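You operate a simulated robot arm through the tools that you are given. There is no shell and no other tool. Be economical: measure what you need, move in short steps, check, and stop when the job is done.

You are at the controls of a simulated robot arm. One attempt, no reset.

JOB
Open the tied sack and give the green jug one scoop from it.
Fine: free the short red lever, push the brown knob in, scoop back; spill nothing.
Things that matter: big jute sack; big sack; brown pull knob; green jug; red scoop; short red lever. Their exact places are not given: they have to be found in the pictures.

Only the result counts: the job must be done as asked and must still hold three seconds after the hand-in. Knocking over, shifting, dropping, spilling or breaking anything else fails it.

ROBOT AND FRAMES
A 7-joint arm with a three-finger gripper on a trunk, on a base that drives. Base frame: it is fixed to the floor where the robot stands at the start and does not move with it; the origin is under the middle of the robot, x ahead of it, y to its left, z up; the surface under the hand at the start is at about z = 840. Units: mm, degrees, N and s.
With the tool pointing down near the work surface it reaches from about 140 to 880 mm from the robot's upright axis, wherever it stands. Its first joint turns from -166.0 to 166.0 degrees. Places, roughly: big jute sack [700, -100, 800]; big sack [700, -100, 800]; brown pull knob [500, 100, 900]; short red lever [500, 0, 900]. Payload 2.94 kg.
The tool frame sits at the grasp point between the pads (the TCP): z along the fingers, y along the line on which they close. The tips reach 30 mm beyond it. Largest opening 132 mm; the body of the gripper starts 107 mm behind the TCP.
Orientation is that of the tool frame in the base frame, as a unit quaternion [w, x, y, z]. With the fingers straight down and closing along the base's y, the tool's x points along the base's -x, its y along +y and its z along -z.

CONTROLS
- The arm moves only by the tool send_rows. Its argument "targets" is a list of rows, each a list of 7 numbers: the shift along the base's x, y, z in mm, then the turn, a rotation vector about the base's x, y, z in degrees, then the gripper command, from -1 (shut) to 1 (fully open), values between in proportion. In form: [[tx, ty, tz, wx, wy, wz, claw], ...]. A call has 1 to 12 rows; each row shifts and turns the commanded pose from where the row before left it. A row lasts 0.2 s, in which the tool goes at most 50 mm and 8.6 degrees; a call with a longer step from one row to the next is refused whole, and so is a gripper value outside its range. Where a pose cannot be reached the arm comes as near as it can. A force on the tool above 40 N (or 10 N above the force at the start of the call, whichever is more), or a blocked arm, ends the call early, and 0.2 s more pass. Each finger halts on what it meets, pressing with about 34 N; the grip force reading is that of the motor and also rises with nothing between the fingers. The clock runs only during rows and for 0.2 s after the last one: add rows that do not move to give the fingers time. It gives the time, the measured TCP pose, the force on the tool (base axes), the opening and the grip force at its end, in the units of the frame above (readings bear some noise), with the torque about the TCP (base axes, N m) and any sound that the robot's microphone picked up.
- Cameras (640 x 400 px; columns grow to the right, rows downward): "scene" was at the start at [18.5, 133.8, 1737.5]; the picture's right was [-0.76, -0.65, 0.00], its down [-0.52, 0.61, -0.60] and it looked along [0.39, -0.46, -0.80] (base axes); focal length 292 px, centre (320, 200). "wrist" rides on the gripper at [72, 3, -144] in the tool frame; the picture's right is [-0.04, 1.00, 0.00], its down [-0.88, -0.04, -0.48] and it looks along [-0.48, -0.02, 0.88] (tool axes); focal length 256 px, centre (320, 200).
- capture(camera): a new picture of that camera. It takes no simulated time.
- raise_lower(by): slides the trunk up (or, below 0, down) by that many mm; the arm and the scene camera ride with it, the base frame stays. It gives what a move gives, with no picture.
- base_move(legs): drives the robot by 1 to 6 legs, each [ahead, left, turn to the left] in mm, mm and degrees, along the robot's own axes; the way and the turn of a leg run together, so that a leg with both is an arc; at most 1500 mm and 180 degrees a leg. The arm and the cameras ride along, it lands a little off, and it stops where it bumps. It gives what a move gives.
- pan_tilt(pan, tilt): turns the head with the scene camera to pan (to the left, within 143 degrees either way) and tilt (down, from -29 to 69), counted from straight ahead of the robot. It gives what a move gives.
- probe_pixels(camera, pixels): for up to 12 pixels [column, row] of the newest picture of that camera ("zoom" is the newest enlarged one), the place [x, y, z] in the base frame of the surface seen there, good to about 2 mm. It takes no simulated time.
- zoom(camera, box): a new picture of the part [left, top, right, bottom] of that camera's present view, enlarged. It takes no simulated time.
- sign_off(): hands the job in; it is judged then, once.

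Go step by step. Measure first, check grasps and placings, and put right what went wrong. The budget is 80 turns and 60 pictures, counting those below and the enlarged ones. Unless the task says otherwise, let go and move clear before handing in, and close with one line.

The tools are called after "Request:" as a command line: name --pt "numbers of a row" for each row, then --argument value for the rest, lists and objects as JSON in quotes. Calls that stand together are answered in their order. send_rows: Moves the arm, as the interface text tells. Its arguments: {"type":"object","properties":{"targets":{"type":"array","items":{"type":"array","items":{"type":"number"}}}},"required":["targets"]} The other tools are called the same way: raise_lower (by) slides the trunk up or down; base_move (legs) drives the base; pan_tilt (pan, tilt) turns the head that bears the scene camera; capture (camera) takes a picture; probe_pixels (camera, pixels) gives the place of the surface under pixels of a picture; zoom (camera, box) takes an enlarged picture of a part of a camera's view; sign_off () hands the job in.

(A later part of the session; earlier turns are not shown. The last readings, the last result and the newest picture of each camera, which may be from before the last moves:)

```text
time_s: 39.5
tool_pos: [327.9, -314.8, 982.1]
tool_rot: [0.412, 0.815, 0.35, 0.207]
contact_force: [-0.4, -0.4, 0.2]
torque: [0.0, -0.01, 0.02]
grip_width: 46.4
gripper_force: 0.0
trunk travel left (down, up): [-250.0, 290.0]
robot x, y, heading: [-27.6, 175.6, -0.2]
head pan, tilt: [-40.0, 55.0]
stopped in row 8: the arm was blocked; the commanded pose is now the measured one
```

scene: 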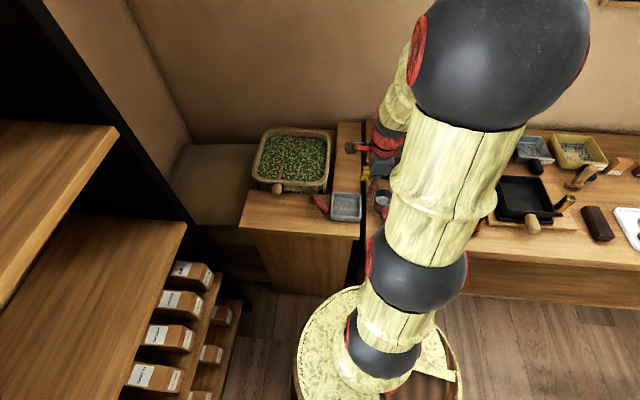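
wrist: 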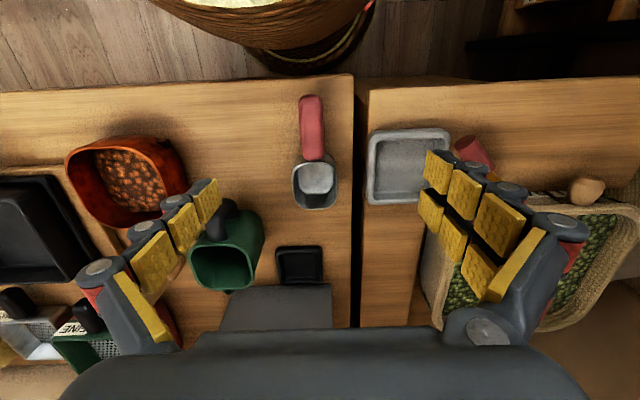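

The roll got blocked at ~55°: most likely a wrist limit from this yaw and the high shoulder. I'll unroll while rising, then lower the trunk and try the opposite yaw (hand pointing outward from the robot is natural with a lower shoulder).

Request:
send_rows --pt "0 2 30 5.05 6 0 -0.3" --pt "0 2 30 5.05 6 0 -0.3" --pt "0 2 30 5.05 6 0 -0.3" --pt "0 2 30 5.05 6 0 -0.3" --pt "0 2 30 5.05 6 0 -0.3" --pt "0 2 30 5.05 6 0 -0.3" --pt "0 2 30 5.05 6 0 -0.3" --pt "0 0 40 0 0 8 -0.3" --pt "0 0 40 0 0 8 -0.3" --pt "0 0 40 0 0 8 -0.3" --pt "0 0 0 0 0 8 -0.3"

Request:
send_rows --pt "-9 -10 0 0 0 8 -0.3" --pt "-9 -10 0 0 0 8 -0.3" --pt "-9 -10 0 0 0 8 -0.3" --pt "-9 -10 0 0 0 8 -0.3" --pt "-9 -10 0 0 0 8 -0.3" --pt "-9 -10 0 0 0 8 -0.3" --pt "-9 -10 0 0 0 8 -0.3" --pt "-9 -10 0 0 0 8 -0.3" --pt "-9 -10 0 0 0 8 -0.3" --pt "-9 -10 0 0 0 8 -0.3" --pt "-9 -10 0 0 0 8 -0.3" --pt "0 -10 0 0 0 8 -0.3"

Request:
raise_lower --by -200

```text
time_s: 41.9
tool_pos: [330.1, -299.6, 1317.7]
tool_rot: [0.003, 0.772, 0.635, 0.001]
contact_force: [-0.1, 0.0, -0.2]
torque: [0.03, -0.01, 0.02]
grip_width: 46.3
gripper_force: 0.0
trunk travel left (down, up): [-250.0, 290.0]
robot x, y, heading: [-30.8, 175.0, -0.3]
head pan, tilt: [-40.0, 55.0]
```

```text
time_s: 44.5
tool_pos: [230.5, -422.4, 1316.1]
tool_rot: [0.0, 0.045, 0.999, 0.004]
contact_force: [0.2, 0.8, -0.2]
torque: [0.01, 0.03, -0.06]
grip_width: 46.2
gripper_force: 0.1
trunk travel left (down, up): [-250.0, 290.0]
robot x, y, heading: [-31.6, 176.3, -0.1]
head pan, tilt: [-40.0, 55.0]
```

```text
time_s: 46.6
tool_pos: [231.2, -421.2, 1115.4]
tool_rot: [0.0, 0.047, 0.999, 0.003]
contact_force: [0.3, 0.0, 0.8]
torque: [0.01, 0.0, 0.04]
grip_width: 46.4
gripper_force: 0.2
trunk travel left (down, up): [-50.0, 490.0]
robot x, y, heading: [-33.6, 178.5, -0.3]
head pan, tilt: [-40.0, 55.0]
```

Now yaw the last 52° to tool-x ≈ 227°, come to the pour grip point, and try the roll.

Request:
send_rows --pt "0 -4 -7 0 0 7.5 -0.3" --pt "0 -4 -7 0 0 7.5 -0.3" --pt "0 -4 -7 0 0 7.5 -0.3" --pt "0 -4 -7 0 0 7.5 -0.3" --pt "0 -4 -7 0 0 7.5 -0.3" --pt "0 -4 -7 0 0 7.5 -0.3" --pt "0 -4 -7 0 0 7.5 -0.3"

Request:
send_rows --pt "0 0 0 -5.8 -6.1 0 -0.3" --pt "0 0 0 -5.8 -6.1 0 -0.3" --pt "0 0 0 -5.8 -6.1 0 -0.3" --pt "0 0 0 -5.8 -6.1 0 -0.3" --pt "0 0 0 -5.8 -6.1 0 -0.3" --pt "0 0 0 -5.8 -6.1 0 -0.3" --pt "0 0 0 -5.8 -6.1 0 -0.3" --pt "0 0 0 -5.8 -6.1 0 -0.3" --pt "0 0 0 -5.8 -6.1 0 -0.3" --pt "0 0 0 -5.8 -6.1 0 -0.3" --pt "0 0 0 -5.8 -6.1 0 -0.3" --pt "0 0 0 -5.8 -6.1 0 -0.3"

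Request:
capture --camera "scene"

```text
time_s: 48.2
tool_pos: [230.7, -449.7, 1068.0]
tool_rot: [-0.002, -0.401, 0.916, 0.004]
contact_force: [-0.2, 0.2, 0.9]
torque: [0.0, -0.02, 0.01]
grip_width: 46.2
gripper_force: 0.2
trunk travel left (down, up): [-50.0, 490.0]
robot x, y, heading: [-31.7, 176.1, -0.2]
head pan, tilt: [-40.0, 55.0]
```

```text
time_s: 50.2
tool_pos: [240.8, -450.6, 944.8]
tool_rot: [0.234, -0.328, 0.819, -0.408]
contact_force: [-0.3, 0.7, 2.4]
torque: [0.05, -0.04, 0.01]
grip_width: 52.5
gripper_force: 0.0
out of reach, approached as far as the arm can: row 9
trunk travel left (down, up): [-50.0, 490.0]
robot x, y, heading: [-32.3, 174.4, 0.0]
head pan, tilt: [-40.0, 55.0]
stopped in row 9: the arm was blocked; the commanded pose is now the measured one
```

```text
26 pictures are left
```

scene: 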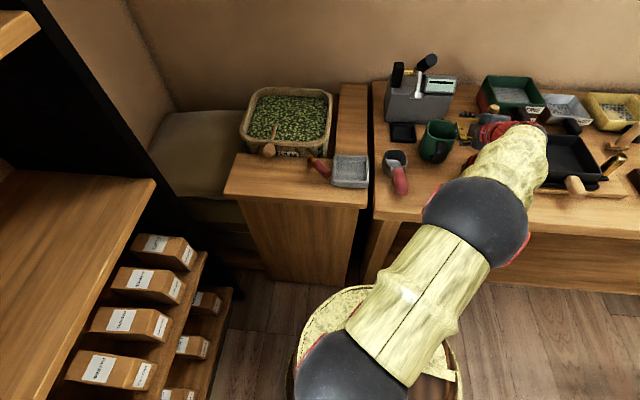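

The pose sagged to z=945 and a finger may be touching something (opening 52). Lifting straight up first and checking the surroundings.

Request:
send_rows --pt "0 0 15 0 0 0 -0.2" --pt "0 0 30 0 0 0 -0.2" --pt "0 0 40 0 0 0 -0.2" --pt "0 0 45 0 0 0 -0.2" --pt "0 0 45 0 0 0 -0.2"

Request:
zoom --camera "scene" --box '[370, 70, 610, 220]'

Request:
capture --camera "wrist"

```text
time_s: 51.4
tool_pos: [240.1, -450.8, 1125.5]
tool_rot: [0.231, -0.327, 0.819, -0.411]
contact_force: [0.0, -0.6, 0.0]
torque: [-0.03, -0.01, 0.03]
grip_width: 52.7
gripper_force: 0.0
trunk travel left (down, up): [-50.0, 490.0]
robot x, y, heading: [-29.1, 175.6, -0.2]
head pan, tilt: [-40.0, 55.0]
```

```text
2.67 times, centred on (490, 145) of scene
```

zoom: 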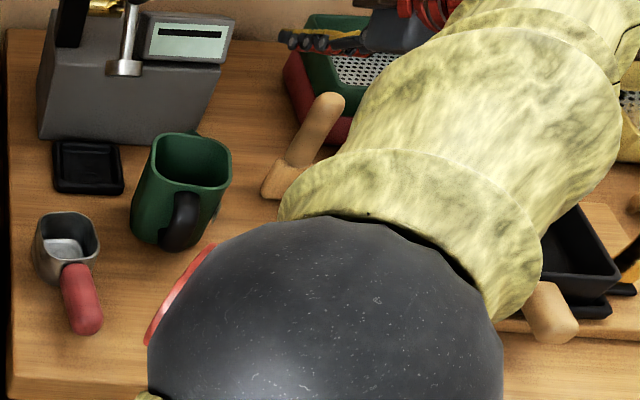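

```text
24 pictures are left
```

wrist: 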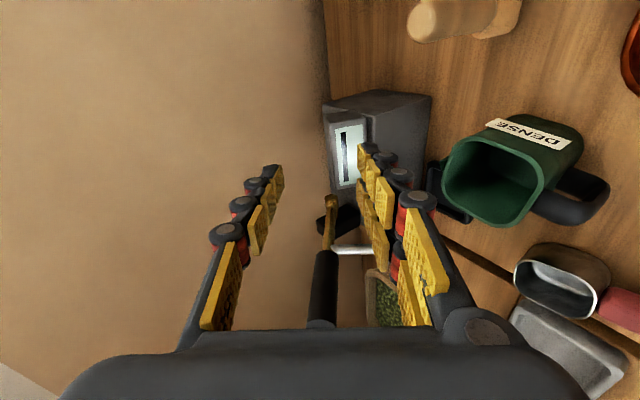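

Everything looks undisturbed. Outward-pointing hand is limited, but a roll about the handle with the scoop heading along the natural reach direction (hand leaning sideways, +s) should be easy for the wrist. Restoring upright and natural yaw, then rehearsing that.

Request:
send_rows --pt "0 5 0 4.85 6.4 0.5 -0.2" --pt "0 5 0 4.85 6.4 0.5 -0.2" --pt "0 5 0 4.85 6.4 0.5 -0.2" --pt "0 5 0 4.85 6.4 0.5 -0.2" --pt "0 5 0 4.85 6.4 0.5 -0.2" --pt "0 5 0 4.85 6.4 0.5 -0.2" --pt "0 5 0 4.85 6.4 0.5 -0.2"

Request:
send_rows --pt "-1 6 -5 0 0 -7.7 -0.2" --pt "-1 6 -5 0 0 -7.7 -0.2" --pt "-1 6 -5 0 0 -7.7 -0.2" --pt "-1 6 -5 0 0 -7.7 -0.2" --pt "-1 6 -5 0 0 -7.7 -0.2" --pt "-1 6 -5 0 0 -7.7 -0.2" --pt "-1 6 -5 0 0 -7.7 -0.2" --pt "-1 6 -5 0 0 -7.7 -0.2" --pt "-1 6 -5 0 0 -7.7 -0.2" --pt "-1 6 -5 0 0 -7.7 -0.2" --pt "-1 6 -5 0 0 -7.7 -0.2" --pt "-1 6 -5 0 0 -7.7 -0.2"

Request:
send_rows --pt "0 0 0 -6 5.8 0 -0.2" --pt "0 0 0 -6 5.8 0 -0.2" --pt "0 0 0 -6 5.8 0 -0.2" --pt "0 0 0 -6 5.8 0 -0.2" --pt "0 0 0 -6 5.8 0 -0.2" --pt "0 0 0 -6 5.8 0 -0.2" --pt "0 0 0 -6 5.8 0 -0.2" --pt "0 0 0 -6 5.8 0 -0.2"

```text
time_s: 53.0
tool_pos: [240.2, -415.4, 1122.4]
tool_rot: [0.002, -0.402, 0.916, 0.002]
contact_force: [0.4, 0.2, -0.6]
torque: [-0.04, -0.01, -0.02]
grip_width: 52.8
gripper_force: 0.0
trunk travel left (down, up): [-50.0, 490.0]
robot x, y, heading: [-31.7, 175.8, 0.0]
head pan, tilt: [-40.0, 55.0]
```

```text
time_s: 55.6
tool_pos: [227.9, -346.7, 1064.5]
tool_rot: [0.002, 0.384, 0.923, -0.001]
contact_force: [-0.7, 0.1, -0.3]
torque: [0.02, 0.05, 0.01]
grip_width: 52.8
gripper_force: 0.1
trunk travel left (down, up): [-50.0, 490.0]
robot x, y, heading: [-29.2, 176.3, 0.0]
head pan, tilt: [-40.0, 55.0]
```

```text
time_s: 57.4
tool_pos: [228.3, -344.4, 1064.5]
tool_rot: [-0.2, 0.319, 0.771, -0.513]
contact_force: [0.5, 0.0, 0.3]
torque: [0.02, -0.03, 0.02]
grip_width: 52.8
gripper_force: 0.0
trunk travel left (down, up): [-50.0, 490.0]
robot x, y, heading: [-31.4, 176.4, -0.0]
head pan, tilt: [-40.0, 55.0]
```

67° with exact position. Continuing to ~117°.

Request:
send_rows --pt "0 0 0 -6 5.8 0 -0.2" --pt "0 0 0 -6 5.8 0 -0.2" --pt "0 0 0 -6 5.8 0 -0.2" --pt "0 0 0 -6 5.8 0 -0.2" --pt "0 0 0 -6 5.8 0 -0.2" --pt "0 0 0 -6 5.8 0 -0.2"

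Request:
capture --camera "scene"

```text
time_s: 58.8
tool_pos: [228.3, -344.0, 1064.3]
tool_rot: [0.311, -0.199, -0.483, 0.794]
contact_force: [-0.1, 0.6, 1.0]
torque: [0.02, -0.02, 0.03]
grip_width: 52.7
gripper_force: 0.2
trunk travel left (down, up): [-50.0, 490.0]
robot x, y, heading: [-32.3, 174.9, -0.2]
head pan, tilt: [-40.0, 55.0]
```

```text
23 pictures are left
```

scene: 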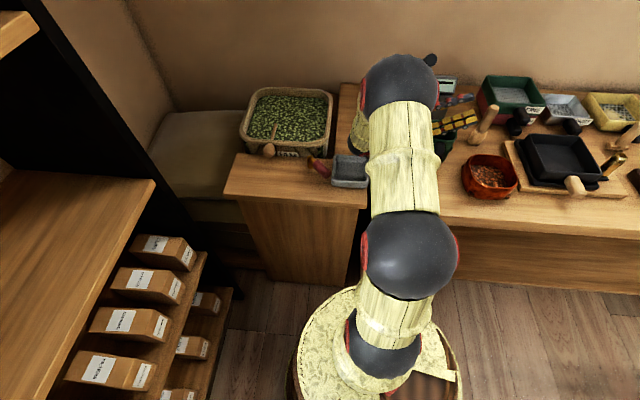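

The roll works fully to 117° with no error. Unrolling and going above the scoop handle (centre (240,-171), axis -47°).

Request:
send_rows --pt "0 0 0 6 -5.8 0 -0.2" --pt "0 0 0 6 -5.8 0 -0.2" --pt "0 0 0 6 -5.8 0 -0.2" --pt "0 0 0 6 -5.8 0 -0.2" --pt "0 0 0 6 -5.8 0 -0.2" --pt "0 0 0 6 -5.8 0 -0.2" --pt "0 0 0 6 -5.8 0 -0.2" --pt "0 0 0 6 -5.8 0 -0.2" --pt "0 0 0 6 -5.8 0 -0.2" --pt "0 0 0 6 -5.8 0 -0.2" --pt "0 0 0 6 -5.8 0 -0.2" --pt "0 0 0 6 -5.8 0 -0.2"

Request:
send_rows --pt "0 0 0 6 -5.8 0 -0.2" --pt "0 0 0 6 -5.8 0 -0.2" --pt "2 35 -10 0 0 -2.2 0.4" --pt "2 35 -15 0 0 0 0.4" --pt "3 35 -15 0 0 0 0.4" --pt "3 35 -12 0 0 0 0.4" --pt "2 34 -12 0 0 0 0.4" --pt "0 0 0 0 0 0 0.4"

Request:
capture --camera "wrist"

```text
time_s: 61.4
tool_pos: [228.8, -344.6, 1064.4]
tool_rot: [-0.05, 0.378, 0.914, -0.136]
contact_force: [0.2, -0.6, -0.1]
torque: [-0.03, 0.04, 0.0]
grip_width: 52.7
gripper_force: 0.0
trunk travel left (down, up): [-50.0, 490.0]
robot x, y, heading: [-28.7, 173.9, 0.1]
head pan, tilt: [-40.0, 55.0]
```

```text
time_s: 63.2
tool_pos: [242.4, -171.3, 996.8]
tool_rot: [0.002, 0.401, 0.916, -0.001]
contact_force: [0.3, 0.8, -0.2]
torque: [-0.04, -0.03, 0.01]
grip_width: 92.6
gripper_force: 0.1
trunk travel left (down, up): [-50.0, 490.0]
robot x, y, heading: [-27.5, 175.3, 0.0]
head pan, tilt: [-40.0, 55.0]
```

```text
22 pictures are left
```

wrist: 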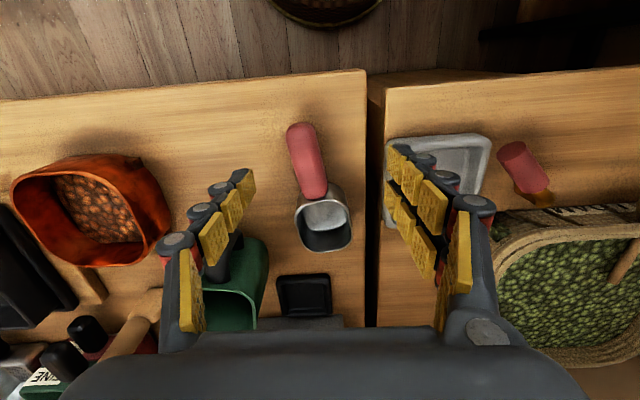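

The handle looks offset ~15 px left of the finger centreline; re-probing its edges for accuracy.

Request:
zoom --camera "wrist" --box '[256, 110, 384, 260]'

Request:
probe_pixels --camera "wrist" --pixels '[[300, 128], [290, 140], [312, 135], [294, 160], [319, 160], [307, 160], [301, 185], [325, 185], [298, 215], [348, 215], [327, 250], [318, 200]]'

```text
2.67 times, centred on (320, 185) of wrist
```

zoom: 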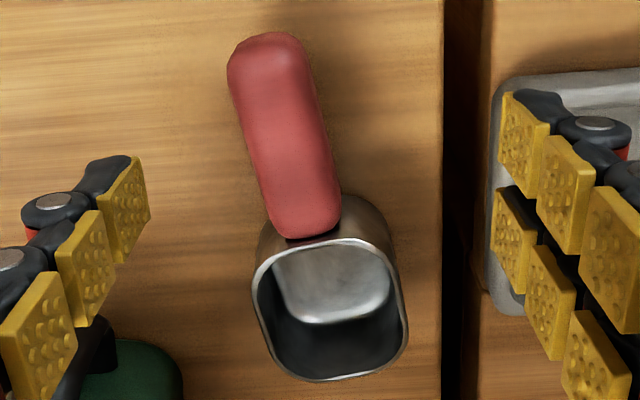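

```text
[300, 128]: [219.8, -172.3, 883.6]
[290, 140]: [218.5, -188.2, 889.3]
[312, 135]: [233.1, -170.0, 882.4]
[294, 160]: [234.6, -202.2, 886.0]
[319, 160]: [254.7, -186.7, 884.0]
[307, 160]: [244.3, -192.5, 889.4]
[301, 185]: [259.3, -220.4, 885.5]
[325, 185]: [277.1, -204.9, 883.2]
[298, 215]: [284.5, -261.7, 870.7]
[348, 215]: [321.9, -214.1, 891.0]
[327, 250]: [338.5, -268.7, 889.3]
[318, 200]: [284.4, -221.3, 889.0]
```

The scoop seems to be ~20 mm from where I measured before; I need to tell whether it moved or my reference shifted, so I'll re-probe fixed things (lever end, tray, pad) now and in the scene view.

Request:
probe_pixels --camera "wrist" --pixels '[[508, 150], [545, 195], [485, 138], [305, 295], [365, 72], [390, 140], [365, 300], [278, 277], [330, 277], [535, 230], [150, 160], [140, 262]]'

Request:
capture --camera "scene"

```text
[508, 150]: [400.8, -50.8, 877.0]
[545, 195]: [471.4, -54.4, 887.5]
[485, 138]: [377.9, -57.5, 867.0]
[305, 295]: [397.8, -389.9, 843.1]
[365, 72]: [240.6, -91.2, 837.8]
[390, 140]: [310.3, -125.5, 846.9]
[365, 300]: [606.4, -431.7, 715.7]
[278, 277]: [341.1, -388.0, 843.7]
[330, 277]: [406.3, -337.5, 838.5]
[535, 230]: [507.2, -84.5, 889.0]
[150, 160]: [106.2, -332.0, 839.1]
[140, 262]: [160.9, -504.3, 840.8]
```

```text
20 pictures are left
```

scene: 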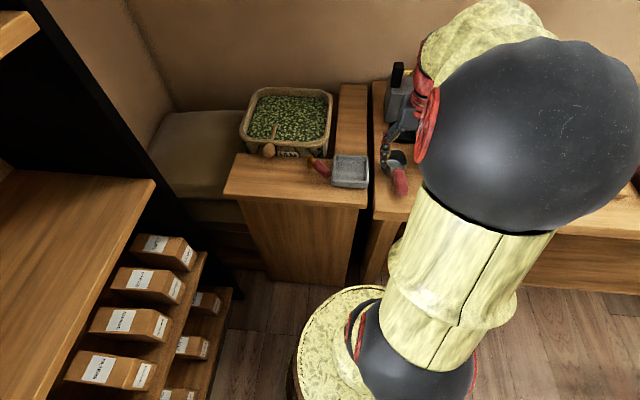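

Lever and pad match earlier values, so it is the scoop that got nudged (≈8° and ~20 mm) in the blocked roll; I'll return it to its original pose (grip point (237,-168), heading -46.9°) at the end. Now grasping it where it is: (245,-194), heading -38.6°.

Request:
send_rows --pt "1 -11 0 0 0 4.4 0.4" --pt "1.6 -11.7 0 0 0 4.3 0.4" --pt "0 0 -40 0 0 0 0.4" --pt "0 0 -40 0 0 0 0.4" --pt "0 0 -35 0 0 0 0.4" --pt "0 0 0 0 0 0 0.4"

Request:
zoom --camera "wrist" --box '[160, 0, 480, 200]'

```text
time_s: 64.6
tool_pos: [245.9, -194.1, 887.3]
tool_rot: [0.002, 0.331, 0.944, -0.002]
contact_force: [0.7, 0.4, -0.2]
torque: [0.05, 0.02, -0.01]
grip_width: 92.5
gripper_force: 0.1
trunk travel left (down, up): [-50.0, 490.0]
robot x, y, heading: [-32.2, 173.6, -0.2]
head pan, tilt: [-40.0, 55.0]
```

```text
2.00 times, centred on (320, 100) of wrist
```

zoom: 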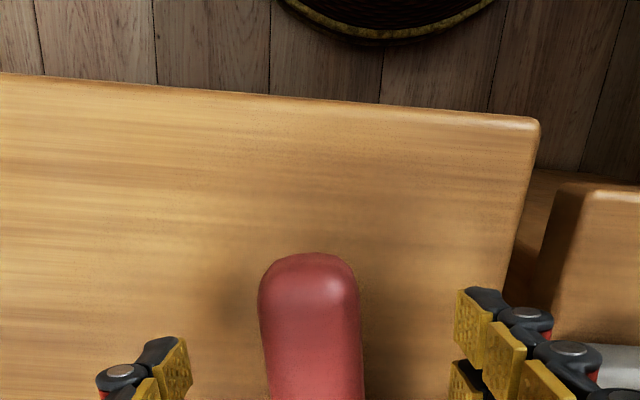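

Well centred and aligned. Lowering 10 mm and closing.

Request:
send_rows --pt "0 0 -10 0 0 0 0.4" --pt "0 0 0 0 0 0 0" --pt "0 0 0 0 0 0 -0.4" --pt "0 0 0 0 0 0 -1" --pt "0 0 0 0 0 0 -1" --pt "0 0 0 0 0 0 -1" --pt "0 0 0 0 0 0 -1" --pt "0 0 0 0 0 0 -1"

Request:
send_rows --pt "0 0 15 0 0 0 -1" --pt "0 0 25 0 0 0 -1" --pt "0 0 40 0 0 0 -1" --pt "0 0 40 0 0 0 -1" --pt "0 0 20 0 0 0 -1"

Request:
capture --camera "wrist"

```text
time_s: 66.4
tool_pos: [244.3, -193.7, 878.0]
tool_rot: [0.003, 0.33, 0.944, -0.001]
contact_force: [0.4, -0.3, -0.3]
torque: [-0.01, -0.04, 0.06]
grip_width: 31.1
gripper_force: 34.3
trunk travel left (down, up): [-50.0, 490.0]
robot x, y, heading: [-28.0, 177.4, -0.0]
head pan, tilt: [-40.0, 55.0]
```

```text
time_s: 67.6
tool_pos: [241.4, -191.1, 1015.9]
tool_rot: [0.002, 0.331, 0.944, -0.001]
contact_force: [-0.3, -0.2, -2.6]
torque: [0.1, 0.1, -0.02]
grip_width: 31.1
gripper_force: 34.1
trunk travel left (down, up): [-50.0, 490.0]
robot x, y, heading: [-31.2, 174.0, -0.1]
head pan, tilt: [-40.0, 55.0]
```

```text
18 pictures are left
```

wrist: 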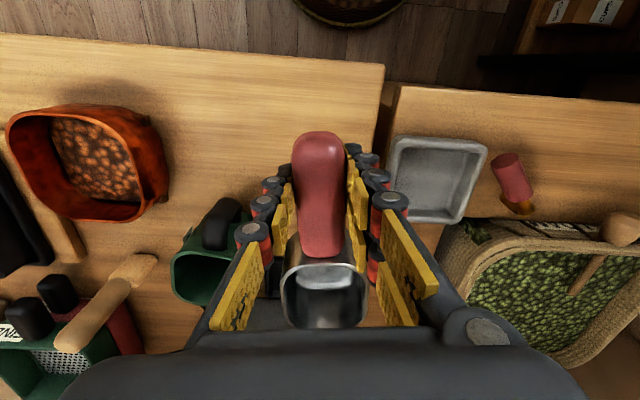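

Firm grasp (31 mm, scoop level). Carrying it empty to above the sack, then testing a 32° nose-down tilt in the air.

Request:
send_rows --pt "40 5 5 0 0 -1 -1" --pt "40 8 5 0 0 -1 -1" --pt "40 8 5 0 0 -1 -1" --pt "40 8 5 0 0 0 -1" --pt "40 8 0 0 0 0 -1" --pt "40 8 0 0 0 0 -1" --pt "40 8 0 0 0 0 -1" --pt "40 9 0 0 0 0 -1" --pt "44 11 0 0 0 0 -1"

Request:
send_rows --pt "0 0 0 5.5 5.8 0 -1" --pt "0 0 0 5.5 5.8 0 -1" --pt "0 0 0 5.5 5.8 0 -1" --pt "0 0 0 5.5 5.8 0 -1" --pt "0 0 0 0 0 0 -1"

Request:
capture --camera "scene"

```text
time_s: 69.6
tool_pos: [607.1, -120.9, 1034.3]
tool_rot: [0.001, 0.355, 0.935, -0.001]
contact_force: [-0.1, 0.1, -3.0]
torque: [0.11, 0.06, -0.02]
grip_width: 30.9
gripper_force: 34.3
trunk travel left (down, up): [-50.0, 490.0]
robot x, y, heading: [-30.6, 172.3, 0.2]
head pan, tilt: [-40.0, 55.0]
```

```text
time_s: 70.8
tool_pos: [581.5, -107.1, 1021.4]
tool_rot: [-0.253, 0.341, 0.899, 0.105]
contact_force: [0.6, 0.1, -2.3]
torque: [0.09, 0.05, -0.02]
grip_width: 31.0
gripper_force: 34.2
out of reach, approached as far as the arm can: row 4
trunk travel left (down, up): [-50.0, 490.0]
robot x, y, heading: [-27.5, 177.2, 0.0]
head pan, tilt: [-40.0, 55.0]
```

```text
17 pictures are left
```

scene: 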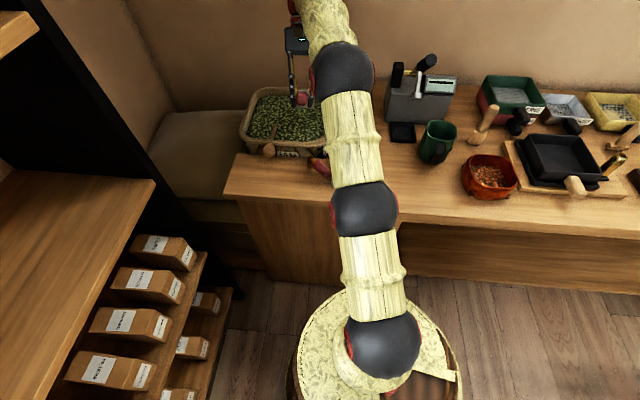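

Just ~30 mm short. A small base shift (35 ahead, 35 right) gives that while keeping the rehearsed pour valid; I'll also check the jug's location.

Request:
probe_pixels --camera "scene" --pixels '[[428, 124], [455, 126], [450, 144], [424, 140], [440, 120], [437, 146], [470, 165], [515, 165]]'

Request:
base_move --legs '[[40, -40, 0]]'

Request:
capture --camera "wrist"

```text
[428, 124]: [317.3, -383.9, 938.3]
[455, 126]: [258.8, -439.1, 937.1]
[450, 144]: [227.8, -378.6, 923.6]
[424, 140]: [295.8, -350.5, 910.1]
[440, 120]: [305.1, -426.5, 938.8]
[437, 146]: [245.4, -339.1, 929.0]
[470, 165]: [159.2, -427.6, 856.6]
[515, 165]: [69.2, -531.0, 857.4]
```

```text
time_s: 71.7
tool_pos: [622.5, -148.1, 1020.9]
tool_rot: [-0.252, 0.342, 0.899, 0.105]
contact_force: [-0.7, 0.1, -2.3]
torque: [0.08, 0.09, 0.0]
grip_width: 31.4
gripper_force: 33.6
trunk travel left (down, up): [-50.0, 490.0]
robot x, y, heading: [9.4, 139.5, -0.1]
head pan, tilt: [-40.0, 55.0]
```

```text
16 pictures are left
```

wrist: 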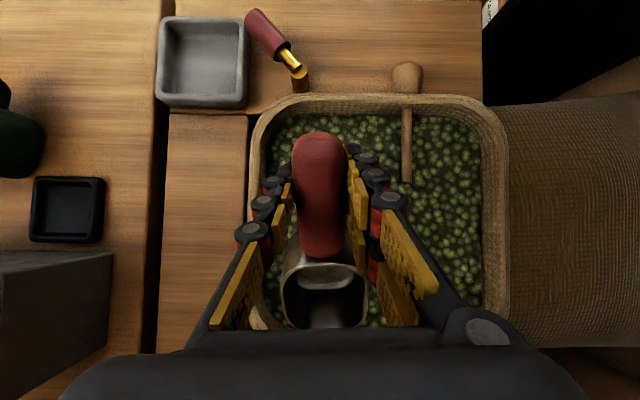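

Jug rim matches its earlier place. The tilted cup hangs over the fill clear of the rod. Plunging nose-down into the pellets.

Request:
send_rows --pt "-14 14 0 0 0 0 -1" --pt "0 0 -30 0 0 0 -1" --pt "0 0 -30 0 0 0 -1" --pt "0 0 -20 0 0 0 -1" --pt "0 0 -20 0 0 0 -1" --pt "0 0 -15 0 0 0 -1" --pt "0 0 -15 0 0 0 -1"

Request:
capture --camera "wrist"

```text
time_s: 73.3
tool_pos: [606.4, -133.7, 892.3]
tool_rot: [-0.251, 0.341, 0.9, 0.105]
contact_force: [-2.3, 4.5, 12.1]
torque: [-0.73, -0.37, 0.06]
grip_width: 31.3
gripper_force: 33.8
trunk travel left (down, up): [-50.0, 490.0]
robot x, y, heading: [12.7, 135.7, -0.1]
head pan, tilt: [-40.0, 55.0]
```

```text
15 pictures are left
```

wrist: 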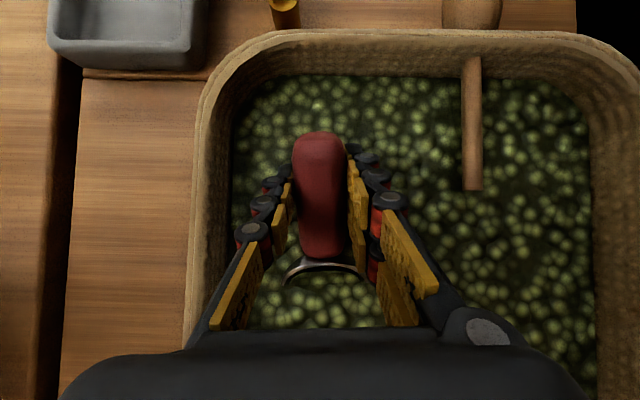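

The cup is submerged with moderate drag. Now sweeping forward while levelling the cup inside the pile.

Request:
send_rows --pt "8 -8 -4 0 0 0 -1" --pt "8 -8 -4 -2.7 -2.8 0 -1" --pt "5 -5 -8 -5.4 -5.7 0 -1" --pt "4 -4 -8 -5.4 -5.7 0 -1" --pt "3 -3 -8 -5.4 -5.7 0 -1" --pt "0 0 -4 -2.8 -2.9 0 -1" --pt "0 0 0 0 0 0 -1"

Request:
capture --camera "wrist"

```text
time_s: 74.9
tool_pos: [634.1, -161.8, 855.4]
tool_rot: [-0.002, 0.355, 0.935, -0.001]
contact_force: [0.4, -0.5, -2.1]
torque: [0.09, 0.11, 0.02]
grip_width: 31.0
gripper_force: 34.3
trunk travel left (down, up): [-50.0, 490.0]
robot x, y, heading: [8.4, 135.3, -0.0]
head pan, tilt: [-40.0, 55.0]
```

```text
14 pictures are left
```

wrist: 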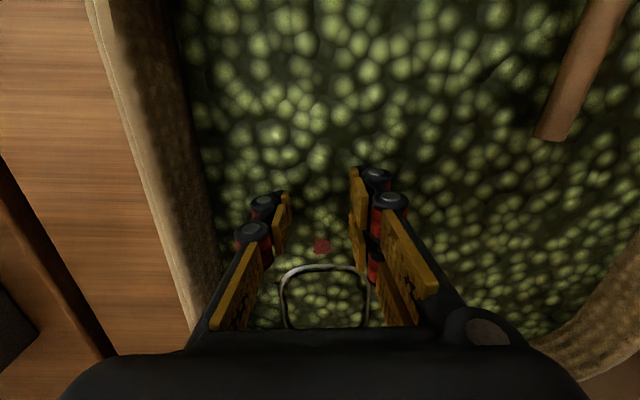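

The cup is level and brim-full in the pile. Lifting slowly.

Request:
send_rows --pt "0 0 8 0 0 0 -1" --pt "0 0 12 0 0 0 -1" --pt "0 0 15 0 0 0 -1" --pt "0 0 20 0 0 0 -1" --pt "0 0 20 0 0 0 -1" --pt "0 0 20 0 0 0 -1" --pt "0 0 20 0 0 0 -1" --pt "0 0 15 0 0 0 -1" --pt "0 0 8 0 0 0 -1" --pt "0 0 0 0 0 0 -1"

Request:
capture --camera "wrist"

```text
time_s: 77.1
tool_pos: [634.7, -160.5, 991.0]
tool_rot: [-0.002, 0.354, 0.935, 0.0]
contact_force: [0.0, 0.0, -2.1]
torque: [0.1, 0.13, -0.03]
grip_width: 31.0
gripper_force: 33.5
trunk travel left (down, up): [-50.0, 490.0]
robot x, y, heading: [9.5, 133.4, -0.1]
head pan, tilt: [-40.0, 55.0]
```

```text
13 pictures are left
```

wrist: 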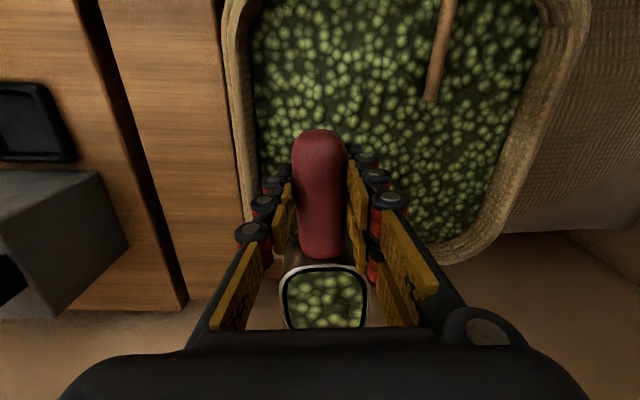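

The scoop is full and level. The cup (≈65×72 mm) is nearly as wide as the jug mouth, so I'll pour over a rounded corner using a diagonal tilt. First a smooth carry back over free table, keeping level.

Request:
send_rows --pt "-10 0 5 0 0 0 -1" --pt "-20 0 7 0 0 0 -1" --pt "-30 0 8 0 0 0 -1" --pt "-38 0 5 0 0 0 -1" --pt "-42 0 0 0 0 0 -1" --pt "-42 0 0 0 0 0 -1" --pt "-42 0 0 0 0 0 -1" --pt "-42 0 0 0 0 0 -1" --pt "-42 0 0 0 0 0 -1" --pt "-38 0 0 0 0 0 -1" --pt "-28 0 0 0 0 0 -1" --pt "-14 0 0 0 0 0 -1"

Request:
capture --camera "wrist"

```text
time_s: 79.7
tool_pos: [248.3, -161.5, 1017.3]
tool_rot: [-0.001, 0.354, 0.935, 0.0]
contact_force: [0.4, -0.7, -1.0]
torque: [0.09, 0.12, 0.02]
grip_width: 31.0
gripper_force: 34.8
trunk travel left (down, up): [-50.0, 490.0]
robot x, y, heading: [10.1, 136.8, -0.1]
head pan, tilt: [-40.0, 55.0]
```

```text
12 pictures are left
```

wrist: 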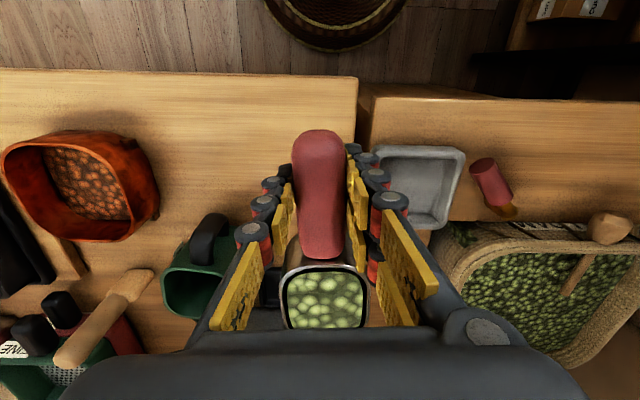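

Contents stayed in. Probing jug rim and neighbours before moving in.

Request:
probe_pixels --camera "wrist" --pixels '[[164, 280], [170, 268], [200, 274], [218, 278], [180, 312], [195, 317], [208, 215], [158, 205], [60, 135], [80, 345], [140, 278], [60, 300]]'

Request:
zoom --camera "wrist" --box '[100, 200, 292, 320]'

Request:
capture --camera "scene"

```text
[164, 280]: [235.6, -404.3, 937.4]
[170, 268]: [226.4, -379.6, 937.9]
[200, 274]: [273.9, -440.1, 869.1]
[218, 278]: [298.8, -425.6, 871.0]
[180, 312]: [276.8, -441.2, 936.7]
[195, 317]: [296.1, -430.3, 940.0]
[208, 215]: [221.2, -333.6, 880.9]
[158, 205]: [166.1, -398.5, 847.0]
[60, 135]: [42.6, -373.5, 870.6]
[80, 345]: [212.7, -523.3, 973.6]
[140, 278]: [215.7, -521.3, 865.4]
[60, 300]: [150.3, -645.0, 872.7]
```

```text
3.33 times, centred on (196, 260) of wrist
```

zoom: 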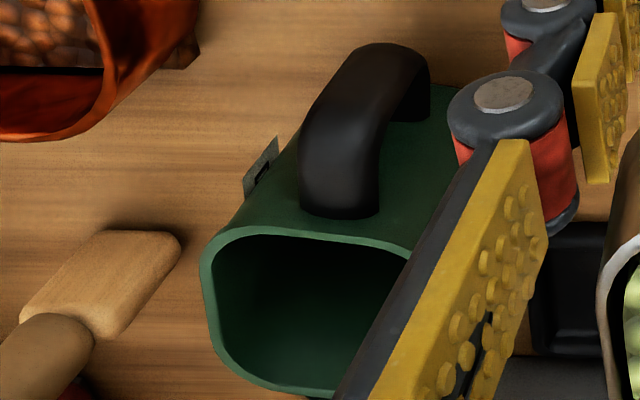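

```text
10 pictures are left
```

scene: 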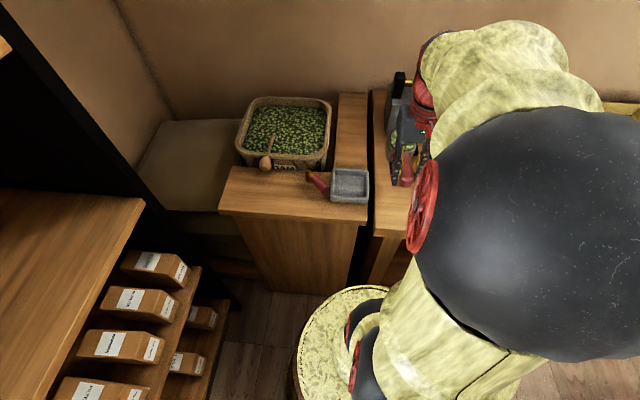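

Jug mouth centre refined to ≈(275,-393), ~82×71 mm. Moving to the pour start (cup bottom ~15–20 mm above the rim), level.

Request:
send_rows --pt "-5 -11 0 0 0 0 -1" --pt "-11 -24 0 0 0 0 -1" --pt "-14 -30 -1 0 0 0 -1" --pt "-14 -30 -2 0 0 0 -1" --pt "-14 -30 -3 0 0 0 -1" --pt "-14 -28 -3 0 0 0 -1" --pt "-10 -20 -3 0 0 0 -1" --pt "-5 -11 -2 0 0 0 -1" --pt "0 0 0 0 0 0 -1"

Request:
capture --camera "wrist"

```text
time_s: 81.7
tool_pos: [159.9, -345.5, 1002.8]
tool_rot: [-0.002, 0.354, 0.935, 0.0]
contact_force: [-0.1, 0.1, -2.6]
torque: [0.09, 0.13, -0.05]
grip_width: 30.8
gripper_force: 34.4
trunk travel left (down, up): [-50.0, 490.0]
robot x, y, heading: [10.6, 135.7, 0.1]
head pan, tilt: [-40.0, 55.0]
```

```text
9 pictures are left
```

wrist: 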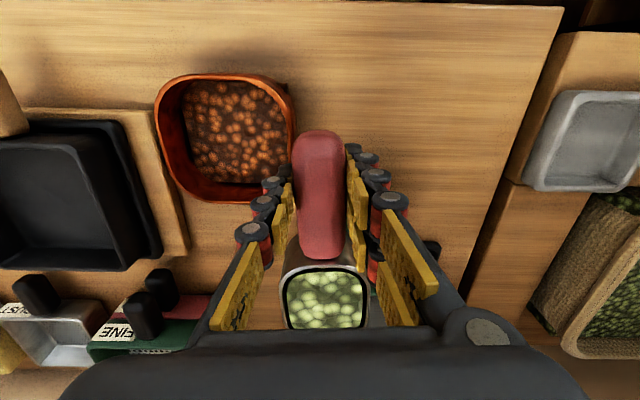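

Level and intact. Checking the cup rim geometry relative to the grip before tilting.

Request:
probe_pixels --camera "wrist" --pixels '[[325, 268], [366, 300], [284, 298], [325, 329], [362, 322], [325, 300], [360, 275], [290, 325]]'

```text
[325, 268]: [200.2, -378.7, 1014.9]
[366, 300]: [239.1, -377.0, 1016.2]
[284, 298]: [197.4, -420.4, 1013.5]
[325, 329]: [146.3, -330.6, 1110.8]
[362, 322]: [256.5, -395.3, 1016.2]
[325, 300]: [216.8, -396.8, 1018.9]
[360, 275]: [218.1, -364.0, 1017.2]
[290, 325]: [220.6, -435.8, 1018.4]
```

Cup offsets confirmed (corner lip ≈110 fwd, 28 right); pellets are slightly heaped, so I'll shift 18 mm so early overflow falls inside the mouth, then tilt to 32° about the corner lip.

Request:
send_rows --pt "9 1.6 -3 0 0 0 -1" --pt "8.7 1.7 -3 0 0 0 -1" --pt "-0.5 -0.1 5 -0.73 3.93 0 -1" --pt "-0.1 0 6 -0.73 3.93 0 -1" --pt "0.4 0.1 6 -0.73 3.93 0 -1" --pt "0.7 0.1 6 -0.73 3.93 0 -1" --pt "1.3 0.2 5 -0.73 3.93 0 -1" --pt "1.6 0.3 4.5 -0.73 3.93 0 -1" --pt "2.2 0.4 4.5 -0.73 3.93 0 -1" --pt "2.5 0.5 4.5 -0.73 3.93 0 -1"

Request:
capture --camera "wrist"

```text
time_s: 83.9
tool_pos: [186.7, -340.2, 1039.4]
tool_rot: [-0.238, 0.34, 0.898, -0.143]
contact_force: [0.1, 0.0, -2.0]
torque: [0.07, 0.06, -0.04]
grip_width: 30.9
gripper_force: 34.2
trunk travel left (down, up): [-50.0, 490.0]
robot x, y, heading: [11.4, 135.9, -0.2]
head pan, tilt: [-40.0, 55.0]
```

```text
8 pictures are left
```

wrist: 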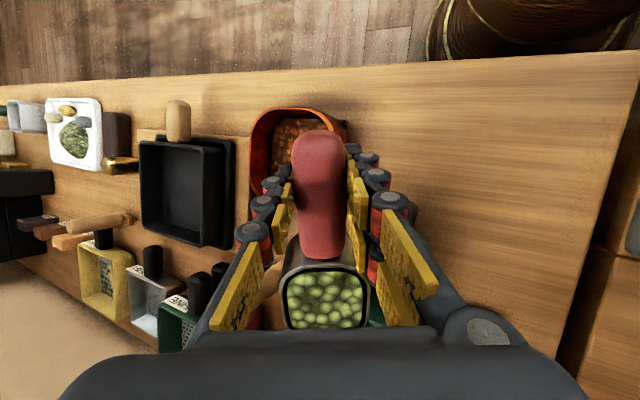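

No spill and pose tracking is exact. Continuing the corner pour to 80°.

Request:
send_rows --pt "2.9 0.5 3 -0.73 3.93 0 -1" --pt "3.1 0.6 3.5 -0.73 3.93 0 -1" --pt "2.8 0.5 3 -0.73 3.93 0 -1" --pt "2.9 0.5 2.6 -0.73 3.93 0 -1" --pt "3.3 0.6 2.2 -0.73 3.93 0 -1" --pt "3.6 0.7 1.8 -0.73 3.93 0 -1" --pt "3.9 0.7 1 -0.73 3.93 0 -1" --pt "4.1 0.8 0.5 -0.73 3.93 0 -1" --pt "4.4 0.8 0.4 -0.73 3.93 0 -1" --pt "4.7 0.9 0.1 -0.73 3.93 0 -1" --pt "4.8 0.9 -0.5 -0.73 3.93 0 -1" --pt "5 0.9 -1 -0.73 3.93 0 -1"

Request:
capture --camera "wrist"

```text
time_s: 85.9
tool_pos: [211.3, -332.9, 1065.0]
tool_rot: [-0.467, 0.303, 0.78, -0.286]
contact_force: [-15.0, 13.4, 15.3]
torque: [-1.13, -3.69, 1.82]
grip_width: 31.1
gripper_force: 34.2
trunk travel left (down, up): [-50.0, 490.0]
robot x, y, heading: [6.5, 139.0, 0.2]
head pan, tilt: [-40.0, 55.0]
stopped in row 9: the force on the tool passed its limit at 49 N (the readings are from after the stop); the commanded pose is now the measured one
```

```text
7 pictures are left
```

wrist: 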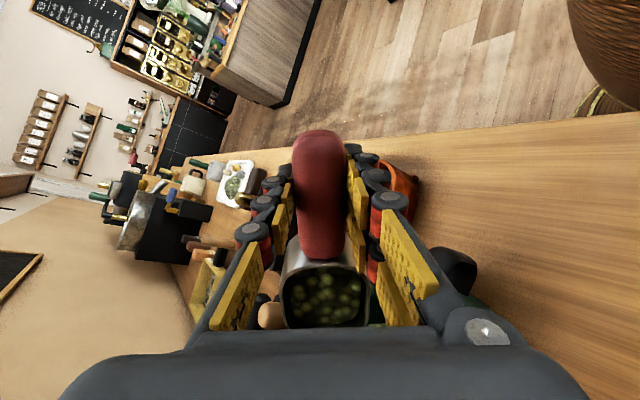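

Contact at ~64° (49 N): the torque places it on the hand's far (+x) side, i.e. the grinder's tall part. The cup still holds pellets. I'll back off slightly, then swing the tilted hand +36° about the lip's vertical so it leans along the rehearsed clear direction.

Request:
send_rows --pt "-4.4 -0.8 0 0.73 -3.93 0 -1" --pt "-4.1 -0.8 0 0.73 -3.93 0 -1" --pt "-3.9 -0.7 0 0.73 -3.93 0 -1" --pt "0 0 0 0 0 0 -1"

Request:
pan_tilt --pan -55 --tilt 50

Request:
capture --camera "scene"

```text
time_s: 86.9
tool_pos: [202.1, -337.6, 1059.9]
tool_rot: [-0.392, 0.319, 0.83, -0.238]
contact_force: [0.2, 0.7, -1.2]
torque: [0.11, 0.03, 0.01]
grip_width: 30.9
gripper_force: 34.1
trunk travel left (down, up): [-50.0, 490.0]
robot x, y, heading: [10.7, 136.9, -0.0]
head pan, tilt: [-40.0, 55.0]
```

```text
time_s: 87.7
tool_pos: [201.2, -338.4, 1060.6]
tool_rot: [-0.392, 0.321, 0.829, -0.237]
contact_force: [0.8, 0.0, -1.7]
torque: [0.09, 0.05, 0.01]
grip_width: 31.0
gripper_force: 34.1
trunk travel left (down, up): [-50.0, 490.0]
robot x, y, heading: [11.0, 135.6, 0.0]
head pan, tilt: [-55.0, 50.0]
```

```text
6 pictures are left
```

scene: 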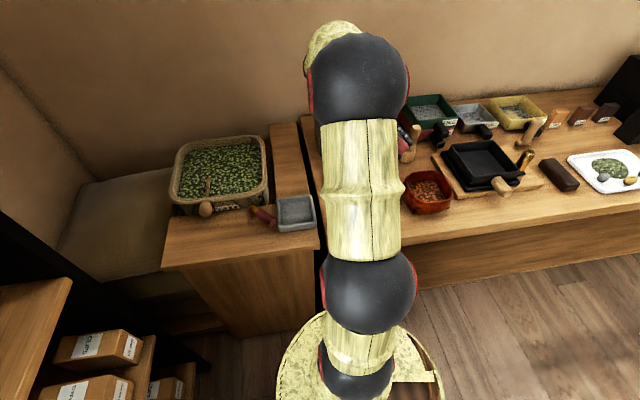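

Contact cleared at 54° tilt. Swinging +36° about the lip point (274,-394).

Request:
send_rows --pt "-3.7 -5.3 0 0 0 4 -1" --pt "-3.4 -5.4 0 0 0 4 -1" --pt "-2.9 -5.7 0 0 0 4 -1" --pt "-2.6 -5.9 0 0 0 4 -1" --pt "-2.1 -6 0 0 0 4 -1" --pt "-1.7 -6.2 0 0 0 4 -1" --pt "-1.3 -6.3 0 0 0 4 -1" --pt "-0.8 -6.4 0 0 0 4 -1" --pt "-0.4 -6.4 0 0 0 4 -1" --pt "0 0 0 0 0 0 -1"

```text
time_s: 89.9
tool_pos: [182.0, -391.2, 1062.8]
tool_rot: [-0.298, 0.048, 0.888, -0.348]
contact_force: [0.3, 0.6, -2.4]
torque: [0.04, 0.07, -0.01]
grip_width: 30.8
gripper_force: 33.5
trunk travel left (down, up): [-50.0, 490.0]
robot x, y, heading: [9.2, 135.7, 0.2]
head pan, tilt: [-55.0, 50.0]
```

Swing done with no contact. Continuing the tilt toward 92° along the clear direction (axis (-0.725,0.688)).

Request:
send_rows --pt "3.8 4 -4 -3.3 3.1 0 -1" --pt "3.6 3.8 -1.4 -2.9 2.75 0 -1" --pt "3.8 4 -0.7 -2.9 2.75 0 -1" --pt "4 4.2 -1 -2.9 2.75 0 -1" --pt "4.1 4.3 -0.5 -2.9 2.75 0 -1" --pt "4.2 4.4 -1 -2.9 2.75 0 -1" --pt "4.3 4.5 -1 -2.9 2.75 0 -1" --pt "4.3 4.6 -2 -2.9 2.75 0 -1" --pt "4.4 4.6 -2 -2.9 2.75 0 -1" --pt "0 0 0 0 0 0 -1"

Request:
capture --camera "wrist"

```text
time_s: 92.1
tool_pos: [220.4, -352.9, 1047.8]
tool_rot: [-0.464, 0.038, 0.699, -0.543]
contact_force: [-0.1, -0.6, -2.4]
torque: [0.13, 0.02, 0.01]
grip_width: 30.6
gripper_force: 34.4
trunk travel left (down, up): [-50.0, 490.0]
robot x, y, heading: [11.7, 138.2, -0.0]
head pan, tilt: [-55.0, 50.0]
```

```text
5 pictures are left
```

wrist: 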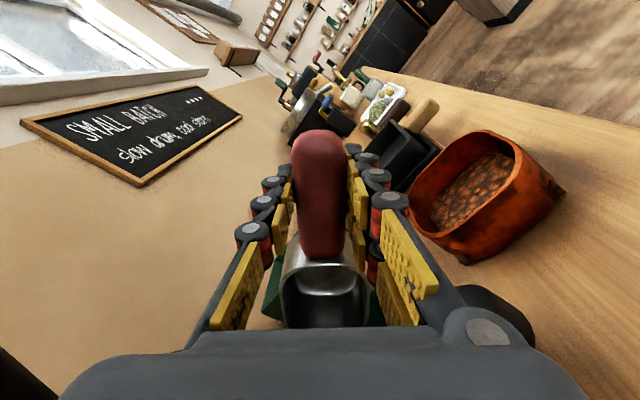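

The cup looks empty (bare steel at (325,300)). Tilting 12° further briefly to be sure, then raising straight up and untilting.

Request:
send_rows --pt "4.4 4.6 0 -2.9 2.75 0 -1" --pt "4.4 4.6 0 -2.9 2.75 0 -1" --pt "4.4 4.6 0 -2.9 2.75 0 -1" --pt "0 0 0 0 0 0 -1" --pt "0 0 0 0 0 0 -1" --pt "-4.4 -4.6 0 2.9 -2.75 0 -1" --pt "0 0 20 0 0 0 -1" --pt "0 0 30 0 0 0 -1" --pt "0 0 30 0 0 0 -1"

Request:
send_rows --pt "0 5 0 5.8 -5.5 0 -1" --pt "0 5 0 5.8 -5.5 0 -1" --pt "0 5 0 5.8 -5.5 0 -1" --pt "0 5 0 5.8 -5.5 0 -1" --pt "0 5 0 5.8 -5.5 0 -1" --pt "0 5 0 5.8 -5.5 0 -1" --pt "0 5 0 5.8 -5.5 0 -1" --pt "0 5 0 5.8 -5.5 0 -1" --pt "0 5 0 5.8 -5.5 0 -1" --pt "0 5 0 5.8 -5.5 0 -1" --pt "0 5 0 5.8 -5.5 0 -1"

```text
time_s: 94.1
tool_pos: [226.5, -342.1, 1129.7]
tool_rot: [-0.494, 0.036, 0.648, -0.578]
contact_force: [0.6, -0.1, -2.3]
torque: [0.14, 0.05, 0.0]
grip_width: 30.8
gripper_force: 33.7
trunk travel left (down, up): [-50.0, 490.0]
robot x, y, heading: [4.7, 135.1, -0.5]
head pan, tilt: [-55.0, 50.0]
```

```text
time_s: 96.5
tool_pos: [227.7, -288.8, 1129.8]
tool_rot: [-0.063, 0.053, 0.994, -0.072]
contact_force: [-0.1, 0.3, -2.3]
torque: [0.04, 0.14, -0.02]
grip_width: 31.2
gripper_force: 33.6
trunk travel left (down, up): [-50.0, 490.0]
robot x, y, heading: [11.3, 136.6, -0.2]
head pan, tilt: [-55.0, 50.0]
```

Empty and clear. Levelling, yawing to the original heading (-46.9°) and going above the original scoop place (237,-168).

Request:
send_rows --pt "1.5 20 -18 0.8 -1.7 -6.8 -1" --pt "1.5 20 -18 0.8 -1.7 -6.8 -1" --pt "1.5 20 -18 0.8 -1.7 -6.8 -1" --pt "1.5 20 -18 0.8 -1.7 -6.8 -1" --pt "1.6 20 -18 0.8 -1.7 -6.8 -1" --pt "1.6 20 -18 0.8 -1.7 -6.8 -1" --pt "0 0 0 0 0 0 -1"

Request:
capture --camera "wrist"

```text
time_s: 98.1
tool_pos: [237.1, -169.0, 1018.8]
tool_rot: [-0.001, 0.399, 0.917, 0.0]
contact_force: [-0.1, -0.5, -2.0]
torque: [0.08, 0.09, 0.0]
grip_width: 30.9
gripper_force: 33.7
trunk travel left (down, up): [-50.0, 490.0]
robot x, y, heading: [10.6, 133.1, -0.1]
head pan, tilt: [-55.0, 50.0]
```

```text
4 pictures are left
```

wrist: 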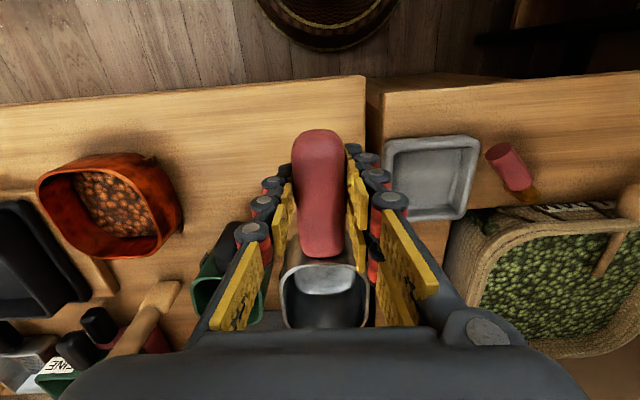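

The cup is empty and no pellets lie on the counter. Checking rim points against the original ones before lowering.

Request:
probe_pixels --camera "wrist" --pixels '[[325, 268], [366, 300], [284, 298], [320, 135], [322, 180], [210, 278], [200, 305]]'

Request:
send_rows --pt "0 0.5 -40 0 0 0 -1" --pt "0 0 -40 0 0 0 -1" --pt "0 0 -30 0 0 0 -1" --pt "0 0 -15 0 0 0 -1" --pt "0 0 -8 0 0 0 -1" --pt "0 0 0 0 0 0 -1"

```text
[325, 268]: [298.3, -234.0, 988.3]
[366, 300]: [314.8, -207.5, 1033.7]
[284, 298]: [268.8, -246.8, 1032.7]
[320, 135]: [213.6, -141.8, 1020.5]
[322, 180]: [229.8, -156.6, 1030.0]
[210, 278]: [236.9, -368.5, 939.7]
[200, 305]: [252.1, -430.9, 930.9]
```

```text
time_s: 99.5
tool_pos: [238.9, -165.9, 885.3]
tool_rot: [-0.001, 0.399, 0.917, 0.0]
contact_force: [0.0, 0.2, -2.0]
torque: [0.11, 0.09, -0.01]
grip_width: 31.2
gripper_force: 33.7
trunk travel left (down, up): [-50.0, 490.0]
robot x, y, heading: [6.4, 131.7, -0.1]
head pan, tilt: [-55.0, 50.0]
```

Rim points match the original within ~3 mm. Lowering the last millimetres until contact.

Request:
send_rows --pt "0 0 -3 0 0 0 -1" --pt "0 0 -2 0 0 0 -1" --pt "0 0 -2 0 0 0 -1" --pt "0 0 -1.5 0 0 0 -1" --pt "0 0 0 0 0 0 -1"

```text
time_s: 100.7
tool_pos: [237.2, -166.6, 878.5]
tool_rot: [-0.001, 0.398, 0.917, 0.002]
contact_force: [-0.8, -0.2, -2.5]
torque: [0.1, 0.11, -0.02]
grip_width: 31.1
gripper_force: 34.0
trunk travel left (down, up): [-50.0, 490.0]
robot x, y, heading: [11.4, 133.5, -0.2]
head pan, tilt: [-55.0, 50.0]
```

Request:
send_rows --pt "0 0 -1.5 0 0 0 -1" --pt "0 0 -1.5 0 0 0 -1" --pt "0 0 0 0 0 0 -1"

```text
time_s: 101.5
tool_pos: [237.2, -168.5, 877.1]
tool_rot: [-0.001, 0.399, 0.917, 0.0]
contact_force: [-0.8, 0.7, 1.7]
torque: [0.11, -0.14, 0.07]
grip_width: 31.1
gripper_force: 34.4
trunk travel left (down, up): [-50.0, 490.0]
robot x, y, heading: [11.4, 138.3, -0.2]
head pan, tilt: [-55.0, 50.0]
```

Force turned upward (-2.5 → +1.7 N): the scoop is on the counter. Releasing slowly and rising straight up.

Request:
send_rows --pt "0 0 0 0 0 0 -0.5" --pt "0 0 0 0 0 0 -0.3" --pt "0 0 0 0 0 0 0" --pt "0 0 0 0 0 0 0.3" --pt "0 0 0 0 0 0 0.3" --pt "0 0 30 0 0 0 0.3" --pt "0 0 40 0 0 0 0.3" --pt "0 0 45 0 0 0 0.3" --pt "-10 20 40 0 0 0 0.3" --pt "-10 20 40 0 0 0 0.3"

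Request:
capture --camera "wrist"

Request:
probe_pixels --camera "wrist" --pixels '[[320, 160], [330, 220], [225, 270]]'

```text
time_s: 103.7
tool_pos: [217.2, -128.2, 1069.0]
tool_rot: [0.0, 0.398, 0.917, 0.0]
contact_force: [1.1, -0.1, -0.4]
torque: [0.05, 0.03, 0.02]
grip_width: 86.1
gripper_force: 0.1
trunk travel left (down, up): [-50.0, 490.0]
robot x, y, heading: [6.3, 139.8, -0.0]
head pan, tilt: [-55.0, 50.0]
```

```text
3 pictures are left
```

wrist: 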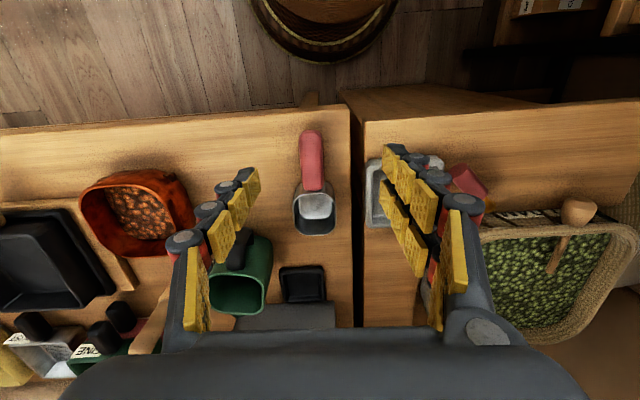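

```text
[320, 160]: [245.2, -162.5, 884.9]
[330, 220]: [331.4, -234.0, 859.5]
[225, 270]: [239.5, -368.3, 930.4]
```

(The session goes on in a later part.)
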